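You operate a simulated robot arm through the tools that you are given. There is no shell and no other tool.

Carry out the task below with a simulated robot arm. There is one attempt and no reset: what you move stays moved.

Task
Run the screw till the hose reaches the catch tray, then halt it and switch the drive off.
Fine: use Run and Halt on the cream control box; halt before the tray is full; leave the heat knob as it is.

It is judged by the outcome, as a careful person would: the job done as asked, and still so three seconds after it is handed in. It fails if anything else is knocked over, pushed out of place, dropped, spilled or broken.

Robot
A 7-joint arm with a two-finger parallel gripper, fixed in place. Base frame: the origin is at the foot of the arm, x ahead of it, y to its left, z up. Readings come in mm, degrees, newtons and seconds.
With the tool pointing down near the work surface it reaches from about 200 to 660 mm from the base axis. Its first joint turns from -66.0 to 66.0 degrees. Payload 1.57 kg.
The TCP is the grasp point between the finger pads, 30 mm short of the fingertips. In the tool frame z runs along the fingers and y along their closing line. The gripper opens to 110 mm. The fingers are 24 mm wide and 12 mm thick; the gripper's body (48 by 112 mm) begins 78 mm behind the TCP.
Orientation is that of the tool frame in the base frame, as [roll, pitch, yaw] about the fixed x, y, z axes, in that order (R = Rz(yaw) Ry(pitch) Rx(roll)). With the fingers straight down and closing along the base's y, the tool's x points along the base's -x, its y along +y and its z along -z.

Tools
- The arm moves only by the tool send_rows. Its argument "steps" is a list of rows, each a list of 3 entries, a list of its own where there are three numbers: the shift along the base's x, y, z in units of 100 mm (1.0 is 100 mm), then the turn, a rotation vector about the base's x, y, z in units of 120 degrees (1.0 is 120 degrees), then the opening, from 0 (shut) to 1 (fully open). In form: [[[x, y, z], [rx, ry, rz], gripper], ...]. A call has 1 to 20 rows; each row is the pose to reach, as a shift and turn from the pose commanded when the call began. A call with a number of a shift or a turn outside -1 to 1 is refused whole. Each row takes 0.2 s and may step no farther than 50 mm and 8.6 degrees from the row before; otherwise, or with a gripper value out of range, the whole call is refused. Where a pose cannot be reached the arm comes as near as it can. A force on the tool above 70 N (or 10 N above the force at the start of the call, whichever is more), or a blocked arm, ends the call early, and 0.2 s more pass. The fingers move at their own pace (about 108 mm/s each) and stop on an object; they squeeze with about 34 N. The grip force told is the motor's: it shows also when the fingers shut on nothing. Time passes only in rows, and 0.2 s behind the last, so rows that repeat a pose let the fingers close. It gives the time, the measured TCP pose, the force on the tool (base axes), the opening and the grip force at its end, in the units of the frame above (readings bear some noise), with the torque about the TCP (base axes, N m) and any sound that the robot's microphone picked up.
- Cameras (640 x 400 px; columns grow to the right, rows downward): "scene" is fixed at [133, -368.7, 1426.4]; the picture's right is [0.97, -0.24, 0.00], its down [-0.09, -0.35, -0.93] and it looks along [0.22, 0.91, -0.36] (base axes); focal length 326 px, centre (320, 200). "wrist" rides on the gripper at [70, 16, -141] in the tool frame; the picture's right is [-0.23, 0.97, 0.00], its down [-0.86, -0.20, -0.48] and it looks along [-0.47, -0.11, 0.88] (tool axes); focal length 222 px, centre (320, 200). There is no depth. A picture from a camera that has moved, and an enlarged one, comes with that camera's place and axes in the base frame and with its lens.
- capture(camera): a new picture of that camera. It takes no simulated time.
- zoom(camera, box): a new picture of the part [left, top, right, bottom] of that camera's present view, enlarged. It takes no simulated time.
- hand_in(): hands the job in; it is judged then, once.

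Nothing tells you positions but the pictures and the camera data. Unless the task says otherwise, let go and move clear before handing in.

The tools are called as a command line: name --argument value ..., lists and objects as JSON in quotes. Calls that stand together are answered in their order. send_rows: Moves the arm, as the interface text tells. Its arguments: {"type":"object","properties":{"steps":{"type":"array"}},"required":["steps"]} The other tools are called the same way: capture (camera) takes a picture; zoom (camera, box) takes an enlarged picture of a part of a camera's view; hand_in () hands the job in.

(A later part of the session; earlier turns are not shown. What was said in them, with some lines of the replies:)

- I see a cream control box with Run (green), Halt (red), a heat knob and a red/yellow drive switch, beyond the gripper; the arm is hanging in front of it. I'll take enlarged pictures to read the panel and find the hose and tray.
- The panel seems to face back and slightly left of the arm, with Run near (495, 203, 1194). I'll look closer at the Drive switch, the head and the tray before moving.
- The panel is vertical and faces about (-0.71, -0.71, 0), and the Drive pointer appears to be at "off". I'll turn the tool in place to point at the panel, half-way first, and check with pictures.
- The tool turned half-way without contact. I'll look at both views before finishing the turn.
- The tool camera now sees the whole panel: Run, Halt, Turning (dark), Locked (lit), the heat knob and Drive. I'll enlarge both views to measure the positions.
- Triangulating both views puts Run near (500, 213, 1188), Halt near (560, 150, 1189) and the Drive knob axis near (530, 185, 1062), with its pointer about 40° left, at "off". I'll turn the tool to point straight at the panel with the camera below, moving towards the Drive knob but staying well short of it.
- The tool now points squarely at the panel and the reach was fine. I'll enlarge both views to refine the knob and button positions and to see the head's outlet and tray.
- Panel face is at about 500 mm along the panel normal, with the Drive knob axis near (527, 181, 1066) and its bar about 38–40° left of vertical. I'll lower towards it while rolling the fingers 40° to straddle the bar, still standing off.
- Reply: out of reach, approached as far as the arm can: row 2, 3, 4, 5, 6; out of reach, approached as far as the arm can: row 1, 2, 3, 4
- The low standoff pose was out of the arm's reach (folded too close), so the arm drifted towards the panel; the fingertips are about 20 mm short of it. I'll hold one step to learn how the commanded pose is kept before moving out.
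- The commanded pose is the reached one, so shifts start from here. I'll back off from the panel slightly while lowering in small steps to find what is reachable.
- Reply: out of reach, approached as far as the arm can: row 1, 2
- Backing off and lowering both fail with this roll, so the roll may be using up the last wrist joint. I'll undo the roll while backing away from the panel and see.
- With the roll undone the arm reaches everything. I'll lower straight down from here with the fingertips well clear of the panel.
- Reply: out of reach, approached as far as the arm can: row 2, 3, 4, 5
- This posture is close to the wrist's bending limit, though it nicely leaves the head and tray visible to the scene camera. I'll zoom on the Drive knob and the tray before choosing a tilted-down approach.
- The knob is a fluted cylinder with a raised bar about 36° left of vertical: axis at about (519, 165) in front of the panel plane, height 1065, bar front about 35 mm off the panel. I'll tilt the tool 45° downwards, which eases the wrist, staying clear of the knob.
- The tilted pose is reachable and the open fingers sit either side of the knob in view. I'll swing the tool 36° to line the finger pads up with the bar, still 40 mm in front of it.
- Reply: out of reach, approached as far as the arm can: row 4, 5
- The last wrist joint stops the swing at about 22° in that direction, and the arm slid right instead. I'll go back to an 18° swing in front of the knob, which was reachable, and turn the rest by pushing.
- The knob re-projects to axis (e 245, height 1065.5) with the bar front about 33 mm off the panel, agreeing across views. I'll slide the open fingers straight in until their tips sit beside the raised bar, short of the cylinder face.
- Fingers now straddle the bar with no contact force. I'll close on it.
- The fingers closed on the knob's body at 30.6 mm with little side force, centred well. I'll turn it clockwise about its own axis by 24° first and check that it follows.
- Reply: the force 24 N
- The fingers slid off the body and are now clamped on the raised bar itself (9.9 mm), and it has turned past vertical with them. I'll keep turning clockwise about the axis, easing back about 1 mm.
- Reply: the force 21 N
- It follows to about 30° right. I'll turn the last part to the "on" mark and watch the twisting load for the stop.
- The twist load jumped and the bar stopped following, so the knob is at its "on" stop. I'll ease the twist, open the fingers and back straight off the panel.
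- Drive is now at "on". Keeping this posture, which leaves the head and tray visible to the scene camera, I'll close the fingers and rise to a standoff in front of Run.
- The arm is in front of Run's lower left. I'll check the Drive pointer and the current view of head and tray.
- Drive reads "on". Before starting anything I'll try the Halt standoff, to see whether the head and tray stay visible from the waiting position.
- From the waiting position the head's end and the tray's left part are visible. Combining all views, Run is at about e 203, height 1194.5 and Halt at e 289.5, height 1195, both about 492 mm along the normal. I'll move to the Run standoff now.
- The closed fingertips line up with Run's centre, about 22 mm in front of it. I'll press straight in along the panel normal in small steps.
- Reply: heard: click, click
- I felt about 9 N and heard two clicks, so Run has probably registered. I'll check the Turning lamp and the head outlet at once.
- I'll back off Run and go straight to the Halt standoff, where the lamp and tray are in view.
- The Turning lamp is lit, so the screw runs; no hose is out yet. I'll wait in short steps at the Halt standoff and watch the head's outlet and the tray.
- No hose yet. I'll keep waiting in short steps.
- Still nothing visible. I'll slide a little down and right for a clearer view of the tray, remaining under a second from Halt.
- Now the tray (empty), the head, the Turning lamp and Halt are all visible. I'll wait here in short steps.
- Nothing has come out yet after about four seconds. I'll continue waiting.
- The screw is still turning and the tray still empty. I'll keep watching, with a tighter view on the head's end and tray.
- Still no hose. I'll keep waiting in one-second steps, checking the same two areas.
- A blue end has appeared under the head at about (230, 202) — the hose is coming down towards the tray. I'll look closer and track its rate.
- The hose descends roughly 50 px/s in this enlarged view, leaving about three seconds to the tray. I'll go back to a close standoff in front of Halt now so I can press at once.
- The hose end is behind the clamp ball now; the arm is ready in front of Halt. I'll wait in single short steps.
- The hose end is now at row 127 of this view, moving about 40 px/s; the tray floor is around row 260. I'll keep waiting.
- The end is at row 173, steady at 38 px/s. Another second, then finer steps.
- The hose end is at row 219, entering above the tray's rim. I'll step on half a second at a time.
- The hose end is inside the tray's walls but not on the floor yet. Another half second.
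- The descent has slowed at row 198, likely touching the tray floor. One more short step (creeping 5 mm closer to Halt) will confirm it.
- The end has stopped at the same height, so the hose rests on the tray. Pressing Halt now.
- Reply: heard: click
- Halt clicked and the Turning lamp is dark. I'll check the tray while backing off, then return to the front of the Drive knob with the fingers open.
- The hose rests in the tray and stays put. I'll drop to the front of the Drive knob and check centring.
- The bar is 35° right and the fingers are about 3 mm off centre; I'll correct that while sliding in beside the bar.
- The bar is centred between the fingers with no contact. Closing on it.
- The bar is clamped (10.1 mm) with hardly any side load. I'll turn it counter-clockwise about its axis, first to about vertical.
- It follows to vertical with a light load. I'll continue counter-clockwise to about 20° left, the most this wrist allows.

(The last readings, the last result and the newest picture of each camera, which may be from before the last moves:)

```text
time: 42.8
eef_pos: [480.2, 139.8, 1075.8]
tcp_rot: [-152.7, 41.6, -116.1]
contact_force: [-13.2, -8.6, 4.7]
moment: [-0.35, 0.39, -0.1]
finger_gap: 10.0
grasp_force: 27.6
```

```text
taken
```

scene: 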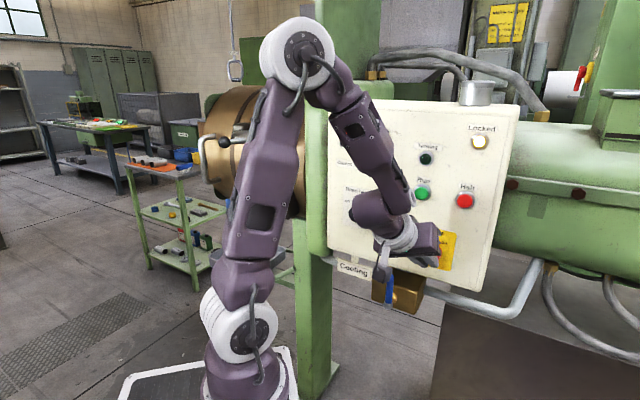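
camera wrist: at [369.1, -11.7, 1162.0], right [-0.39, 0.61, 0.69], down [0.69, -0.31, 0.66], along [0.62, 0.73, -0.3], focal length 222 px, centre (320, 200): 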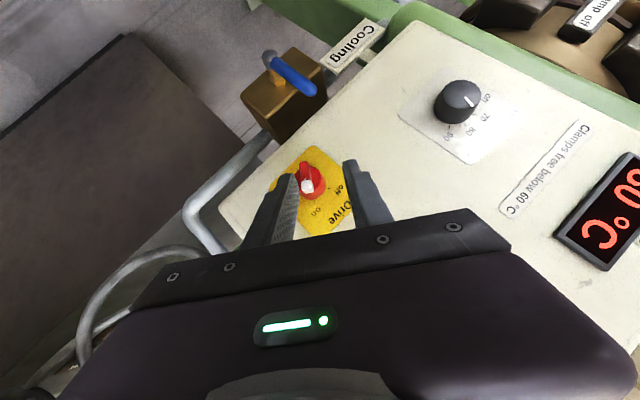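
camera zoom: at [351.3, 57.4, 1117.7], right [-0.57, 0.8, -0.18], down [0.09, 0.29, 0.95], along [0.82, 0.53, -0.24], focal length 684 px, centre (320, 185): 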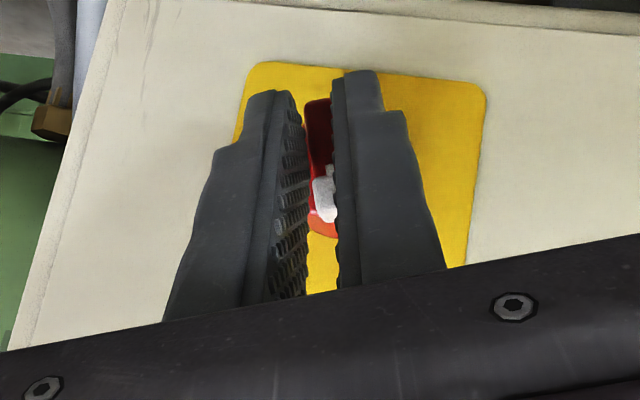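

The bar is now about 20° left. I'll open the fingers slightly, slide towards the white tip and use the right-hand finger to push the tip the rest of the way to "off".

send_rows --steps '[[[-0.0106, -0.0106, 0], [0, 0, 0], 0.22], [[-0.0106, -0.0106, 0], [0, 0, 0], 0.22], [[-0.0141, -0.0071, 0.06], [0.0236, 0.0236, 0], 0.22], [[-0.0175, -0.0037, 0.122], [0.0471, 0.0471, 0], 0.22], [[-0.0175, -0.0037, 0.122], [0.0471, 0.0471, 0], 0.22]]'

zoom --camera "wrist" --box '[220, 140, 420, 270]'

zoom --camera "scene" --box '[390, 190, 490, 290]'

```text
time: 44.0
eef_pos: [480.7, 139.0, 1086.9]
tcp_rot: [-163.2, 43.7, -123.3]
contact_force: [-0.1, -0.3, 0.1]
moment: [-0.03, 0.0, 0.03]
finger_gap: 24.3
grasp_force: 0.1
```

```text
3.08 times, centred on (320, 205) of wrist
camera zoom: at [354.7, 53.3, 1133.6], right [-0.58, 0.81, -0.05], down [0.19, 0.19, 0.96], along [0.79, 0.55, -0.26], focal length 684 px, centre (320, 185)
```

zoom: 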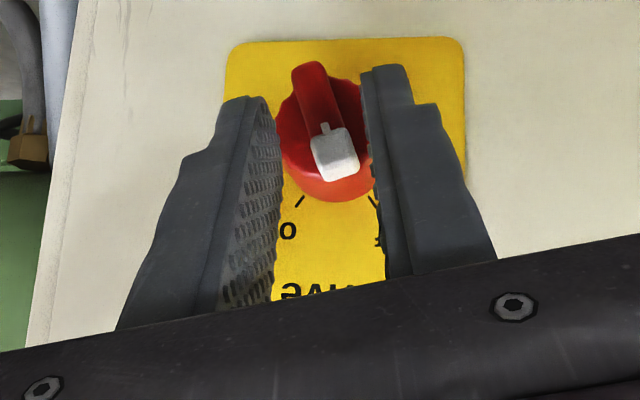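

```text
4.00 times, centred on (440, 240) of scene
camera zoom: at [133.0, -368.7, 1426.4], right [0.97, -0.24, 0.0], down [-0.09, -0.35, -0.93], along [0.22, 0.91, -0.36], focal length 1302 px, centre (-160, 40)
```

zoom: 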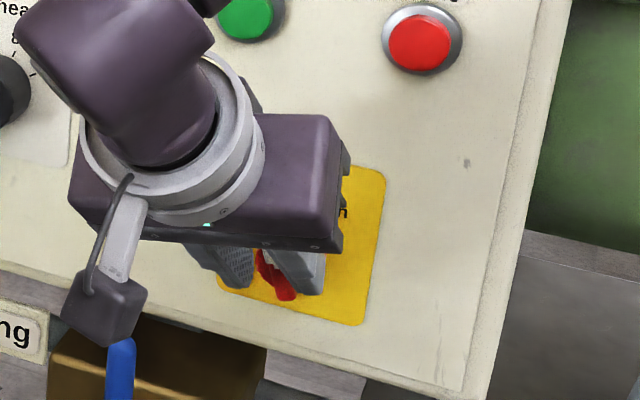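

The bar is about 21° left. I'll shift the tool left in small moves so the right-hand finger pushes the tip towards "off", watching the load.

send_rows --steps '[[[-0.03, 0.03, 0.012], [0, 0, 0], 0.22], [[-0.058, 0.058, 0.003], [0, 0, 0], 0.22], [[-0.0721, 0.0721, -0.001], [0, 0, 0], 0.22]]'

zoom --camera "wrist" --box '[220, 140, 420, 270]'

```text
time: 44.8
eef_pos: [473.2, 147.7, 1088.5]
tcp_rot: [-163.1, 43.8, -123.2]
contact_force: [2.8, -1.8, 2.1]
moment: [-0.03, -0.13, -0.06]
finger_gap: 27.6
grasp_force: 2.1
```

```text
3.08 times, centred on (320, 205) of wrist
camera zoom: at [347.7, 60.7, 1134.7], right [-0.58, 0.81, -0.05], down [0.19, 0.19, 0.96], along [0.79, 0.55, -0.26], focal length 684 px, centre (320, 185)
```

zoom: 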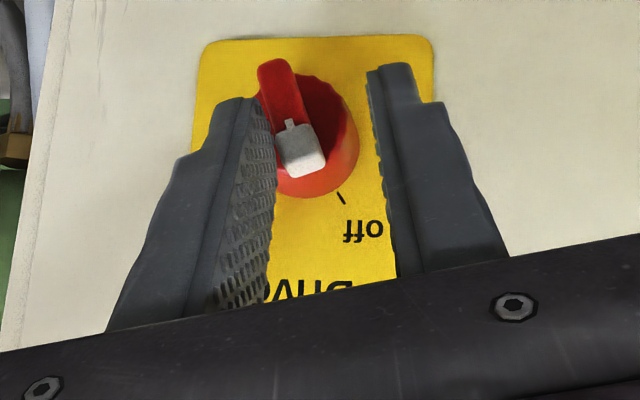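

The open finger just gives way (gap widened to 27.6 mm), so pushing needs closed fingers. I'll back out, close the fingers, and place them just right of the white tip.

send_rows --steps '[[[0.0071, -0.0778, 0], [0, 0, 0], 0.22], [[-0.0424, -0.1556, 0], [0, 0, 0], 0.22], [[0.0424, -0.2404, 0.03], [0, 0, 0], 0.0], [[0.1146, -0.3125, 0.051], [0, 0, 0], 0.0], [[0.1146, -0.3125, 0.051], [0, 0, 0], 0.0]]'

zoom --camera "wrist" --box '[220, 140, 420, 270]'

zoom --camera "scene" --box '[390, 190, 490, 290]'

```text
time: 46.0
eef_pos: [484.3, 114.8, 1093.6]
tcp_rot: [-163.3, 43.8, -123.1]
contact_force: [0.1, -0.5, -0.6]
moment: [0.01, -0.04, 0.02]
finger_gap: 0.0
grasp_force: 21.2
```

```text
3.08 times, centred on (320, 205) of wrist
camera zoom: at [359.1, 28.6, 1139.1], right [-0.58, 0.81, -0.05], down [0.19, 0.19, 0.96], along [0.79, 0.55, -0.26], focal length 684 px, centre (320, 185)
```

zoom: 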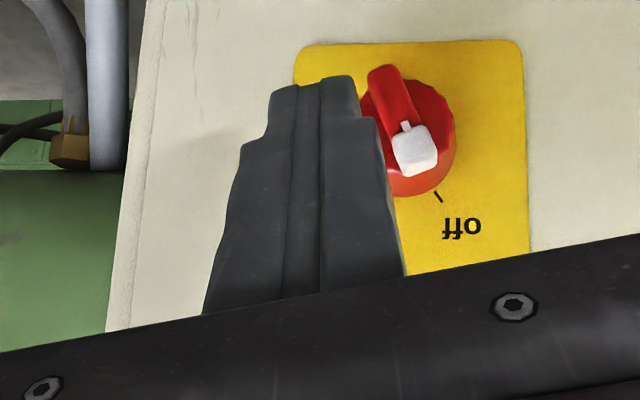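

```text
4.00 times, centred on (440, 240) of scene
camera zoom: at [133.0, -368.7, 1426.4], right [0.97, -0.24, 0.0], down [-0.09, -0.35, -0.93], along [0.22, 0.91, -0.36], focal length 1302 px, centre (-160, 40)
```

zoom: 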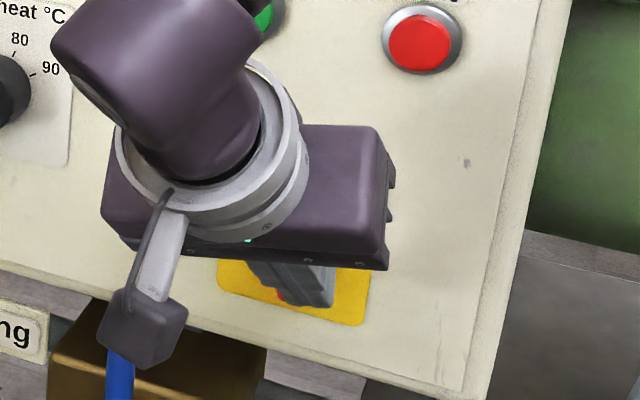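

The closed fingers are just right of the tip, level with it. I'll advance to the bar's depth and start pushing left.

send_rows --steps '[[[0.06, 0.06, 0], [0, 0, 0], 0.0], [[0.116, 0.116, 0], [0, 0, 0], 0.0], [[0.0898, 0.1422, -0.008], [0, 0, 0], 0.0], [[0.0722, 0.1598, -0.013], [0, 0, 0], 0.0]]'

zoom --camera "wrist" --box '[220, 140, 420, 270]'

```text
time: 47.0
eef_pos: [490.2, 131.6, 1091.8]
tcp_rot: [-163.1, 43.8, -123.2]
contact_force: [1.4, -1.3, 0.0]
moment: [0.01, -0.04, -0.05]
finger_gap: 0.0
grasp_force: 21.7
```

```text
3.08 times, centred on (320, 205) of wrist
camera zoom: at [366.5, 44.9, 1138.3], right [-0.58, 0.81, -0.05], down [0.19, 0.19, 0.96], along [0.79, 0.55, -0.26], focal length 684 px, centre (320, 185)
```

zoom: 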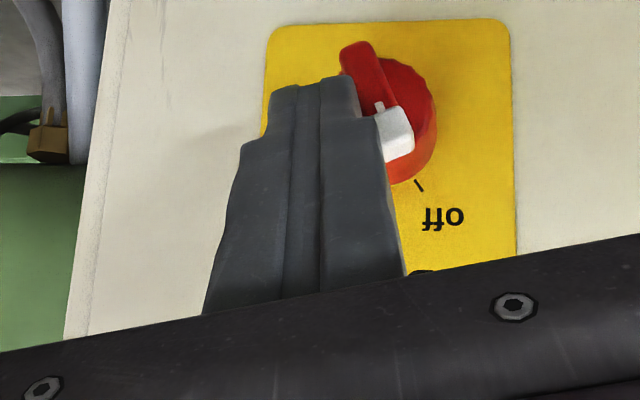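

The tip is moving towards "off" with only about 2 N. I'll continue the push in small moves until the stop is felt.

send_rows --steps '[[[-0.0104, 0.0104, -0.003], [0, 0, 0], 0.0], [[-0.0208, 0.0208, -0.006], [0, 0, 0], 0.0]]'

zoom --camera "wrist" --box '[220, 140, 420, 270]'

```text
time: 47.6
eef_pos: [489.6, 130.9, 1092.3]
tcp_rot: [-162.8, 43.9, -123.2]
contact_force: [16.8, -8.4, 14.1]
moment: [0.09, -0.6, -0.4]
finger_gap: 0.0
grasp_force: 21.3
```

```text
3.08 times, centred on (320, 205) of wrist
camera zoom: at [364.9, 45.9, 1138.4], right [-0.58, 0.81, -0.05], down [0.18, 0.19, 0.96], along [0.79, 0.55, -0.26], focal length 684 px, centre (320, 185)
```

zoom: 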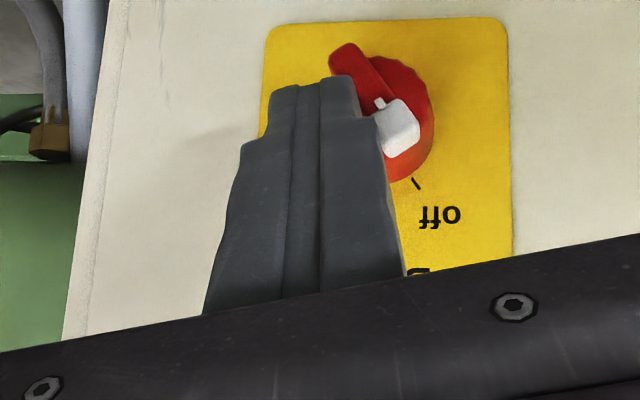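

The load rose to about 23 N and the bar now points at the "off" mark, so it is at its stop. I'll ease right, then back straight off.

send_rows --steps '[[[0.05, -0.05, 0.01], [0, 0, 0], 0.0], [[0.08, -0.08, 0.01], [0, 0, 0], 0.0], [[-0.05, -0.21, 0.01], [0, 0, 0], 0.0], [[-0.2, -0.36, 0.01], [0, 0, 0], 0.0], [[-0.35, -0.51, 0.01], [0, 0, 0], 0.0], [[-0.35, -0.61, 0.1], [0, 0, 0], 0.0]]'

capture --camera "wrist"

capture --camera "scene"

```text
time: 49.0
eef_pos: [453.4, 71.1, 1100.9]
tcp_rot: [-163.2, 43.7, -123.3]
contact_force: [0.5, -0.6, 0.1]
moment: [0.0, -0.01, 0.02]
finger_gap: 0.2
grasp_force: 21.4
```

```text
taken
camera wrist: at [328.7, -14.3, 1148.1], right [-0.58, 0.81, -0.05], down [0.19, 0.19, 0.96], along [0.79, 0.55, -0.26], focal length 222 px, centre (320, 200)
```

wrist: 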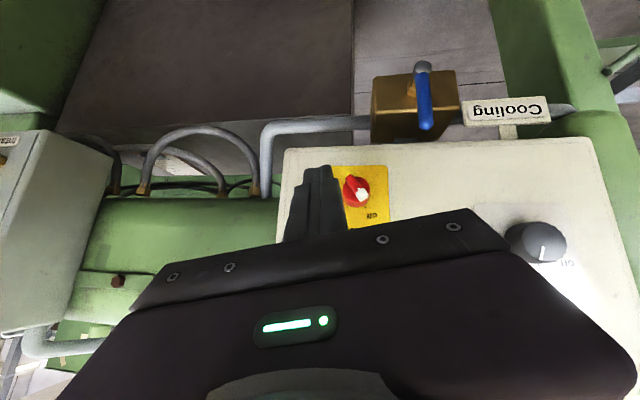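

```text
taken
```

scene: 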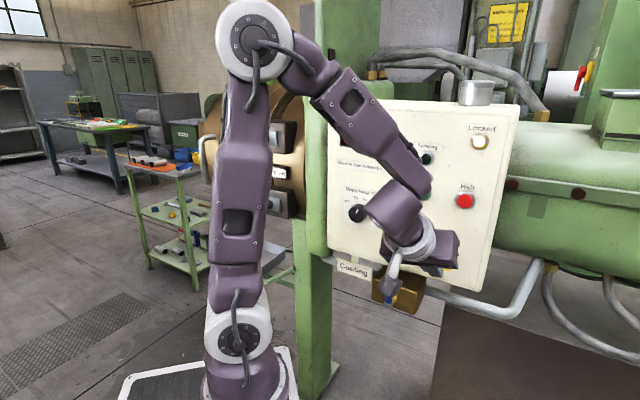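

The arm is clear of the knob. I'll rise and back away so the scene camera can verify the switch, lamp and tray.

send_rows --steps '[[[-0.08, -0.1, 0.2], [0, 0, 0], 0.0], [[-0.16, -0.2, 0.4], [0, 0, 0], 0.0], [[-0.24, -0.3, 0.6], [0, 0, 0], 0.0], [[-0.32, -0.4, 0.8], [0, 0, 0], 0.0], [[-0.4, -0.5, 1.0], [0, 0, 0], 0.0]]'

capture --camera "scene"

zoom --camera "scene" --box '[390, 200, 490, 290]'

capture --camera "wrist"

```text
time: 50.2
eef_pos: [410.9, 21.2, 1201.7]
tcp_rot: [-163.2, 43.8, -123.3]
contact_force: [0.2, 0.4, -0.3]
moment: [-0.03, -0.02, 0.01]
finger_gap: 0.0
grasp_force: 21.2
```

```text
taken
```

scene: 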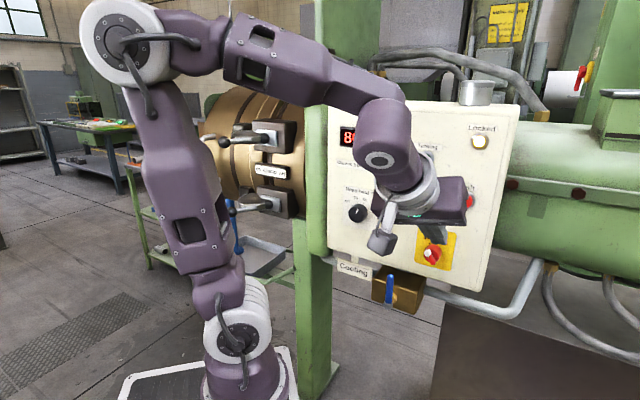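

```text
4.44 times, centred on (440, 245) of scene
camera zoom: at [133.0, -368.7, 1426.5], right [0.97, -0.24, 0.0], down [-0.09, -0.35, -0.93], along [0.22, 0.91, -0.36], focal length 1447 px, centre (-213, 0)
```

zoom: 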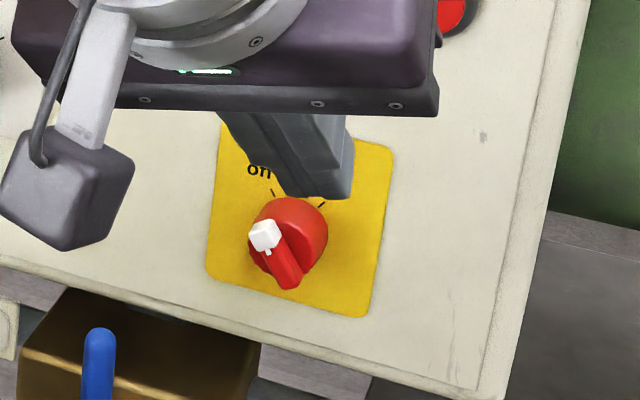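

```text
taken
camera wrist: at [287.6, -64.5, 1248.3], right [-0.58, 0.81, -0.05], down [0.19, 0.19, 0.96], along [0.79, 0.55, -0.26], focal length 222 px, centre (320, 200)
```

wrist: 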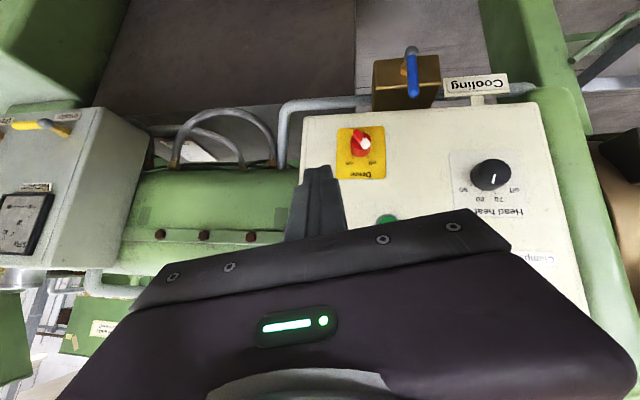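

The Drive pointer is back at "off". I'll check the tray, the hose, the lamp and the heat knob.

zoom --camera "scene" --box '[200, 180, 310, 290]'

zoom --camera "scene" --box '[330, 120, 500, 230]'

```text
3.64 times, centred on (255, 235) of scene
camera zoom: at [133.0, -368.7, 1426.5], right [0.97, -0.24, 0.0], down [-0.09, -0.35, -0.93], along [0.22, 0.91, -0.36], focal length 1184 px, centre (556, 73)
```

zoom: 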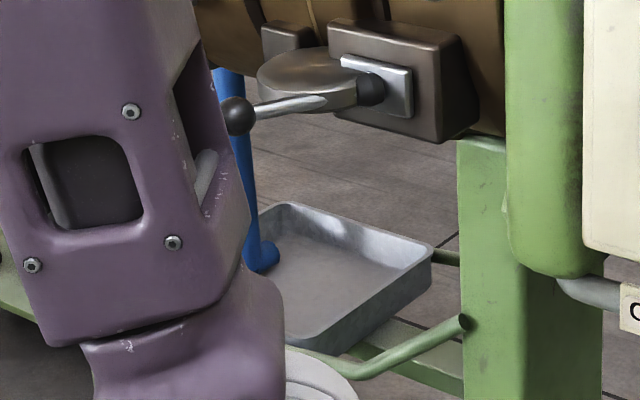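

```text
3.64 times, centred on (415, 175) of scene
camera zoom: at [133.0, -368.7, 1426.5], right [0.97, -0.24, 0.0], down [-0.09, -0.35, -0.93], along [0.22, 0.91, -0.36], focal length 1184 px, centre (-26, 291)
```

zoom: 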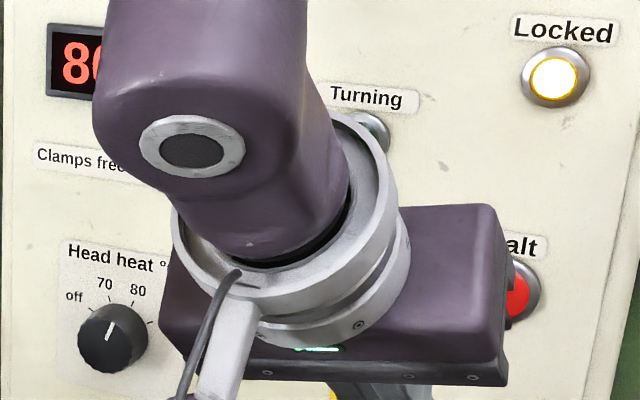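

The hose lies on the tray with a small curl and the tray is nearly empty; the heat knob is untouched. I'll rise a little more to see the Turning lamp.

send_rows --steps '[[[-0.05, -0.1, 0.2], [0, 0, 0], 0.0], [[-0.1, -0.2, 0.4], [0, 0, 0], 0.0], [[-0.15, -0.3, 0.6], [0, 0, 0], 0.0], [[-0.2, -0.4, 0.8], [0, 0, 0], 0.0]]'

capture --camera "scene"

zoom --camera "scene" --box '[330, 110, 510, 290]'

capture --camera "wrist"

```text
time: 51.2
eef_pos: [394.3, -17.0, 1279.6]
tcp_rot: [-163.2, 43.8, -123.2]
contact_force: [1.0, 0.4, -0.3]
moment: [-0.03, 0.01, -0.02]
finger_gap: 0.2
grasp_force: 21.3
```

```text
taken
```

scene: 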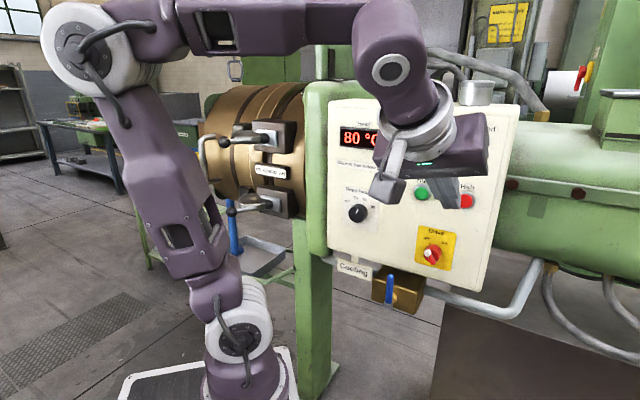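

```text
2.22 times, centred on (420, 200) of scene
camera zoom: at [133.0, -368.7, 1426.4], right [0.97, -0.24, 0.0], down [-0.09, -0.35, -0.93], along [0.22, 0.91, -0.36], focal length 723 px, centre (98, 200)
```

zoom: 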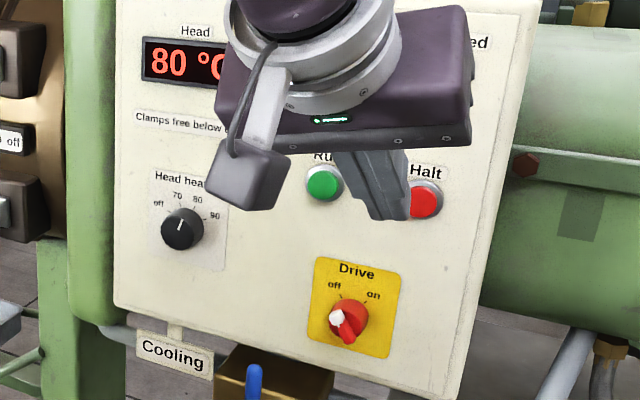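

```text
taken
camera wrist: at [268.9, -104.3, 1326.3], right [-0.58, 0.81, -0.05], down [0.19, 0.19, 0.96], along [0.79, 0.55, -0.26], focal length 222 px, centre (320, 200)
```

wrist: 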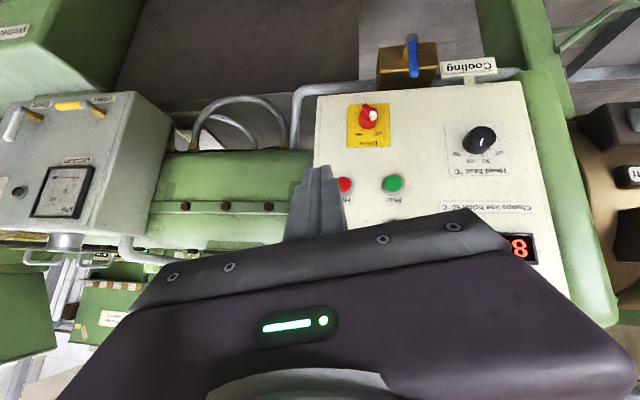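

Drive is at "off" and the arm is well clear. One last look at the tray to confirm the hose has stopped.

zoom --camera "scene" --box '[200, 180, 310, 290]'

```text
3.64 times, centred on (255, 235) of scene
camera zoom: at [133.0, -368.7, 1426.4], right [0.97, -0.24, 0.0], down [-0.09, -0.35, -0.93], along [0.22, 0.91, -0.36], focal length 1184 px, centre (556, 73)
```

zoom: 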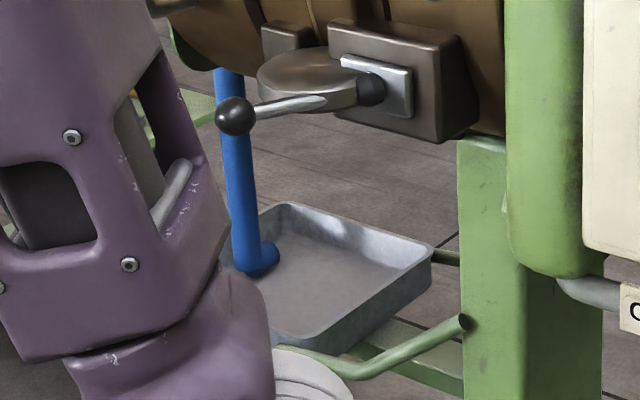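

The hose hangs from the head onto the nearly empty tray and no longer grows. The screw is halted, Drive is off, the heat knob is as it was, and the arm is clear, so I'm handing in.

hand_in

```text
The job is handed in.
```

The hose has reached the catch tray, the screw is halted and the drive is off. I've handed the job in.

- **Start:** the drive switch was at "off", so I turned it to "on" first, then pressed Run. The Turning lamp lit.
- **Run:** the hose took about 12 seconds to come out of the head and settle on the tray floor.
- **Halt:** I pressed Halt about half a second after the hose settled, and the Turning lamp went dark. Only a small curl lies in the tray, and two later looks showed no further growth.
- **Drive:** the switch is back at its "off" stop, pointing as it did at the start. The fingers could only turn it part of the way, so I pushed it the rest with the closed fingertips.
- **Everything else:** I did not touch the heat knob, cooling valve or clamps, and the last views showed nothing knocked or spilled. The arm is clear of the panel.
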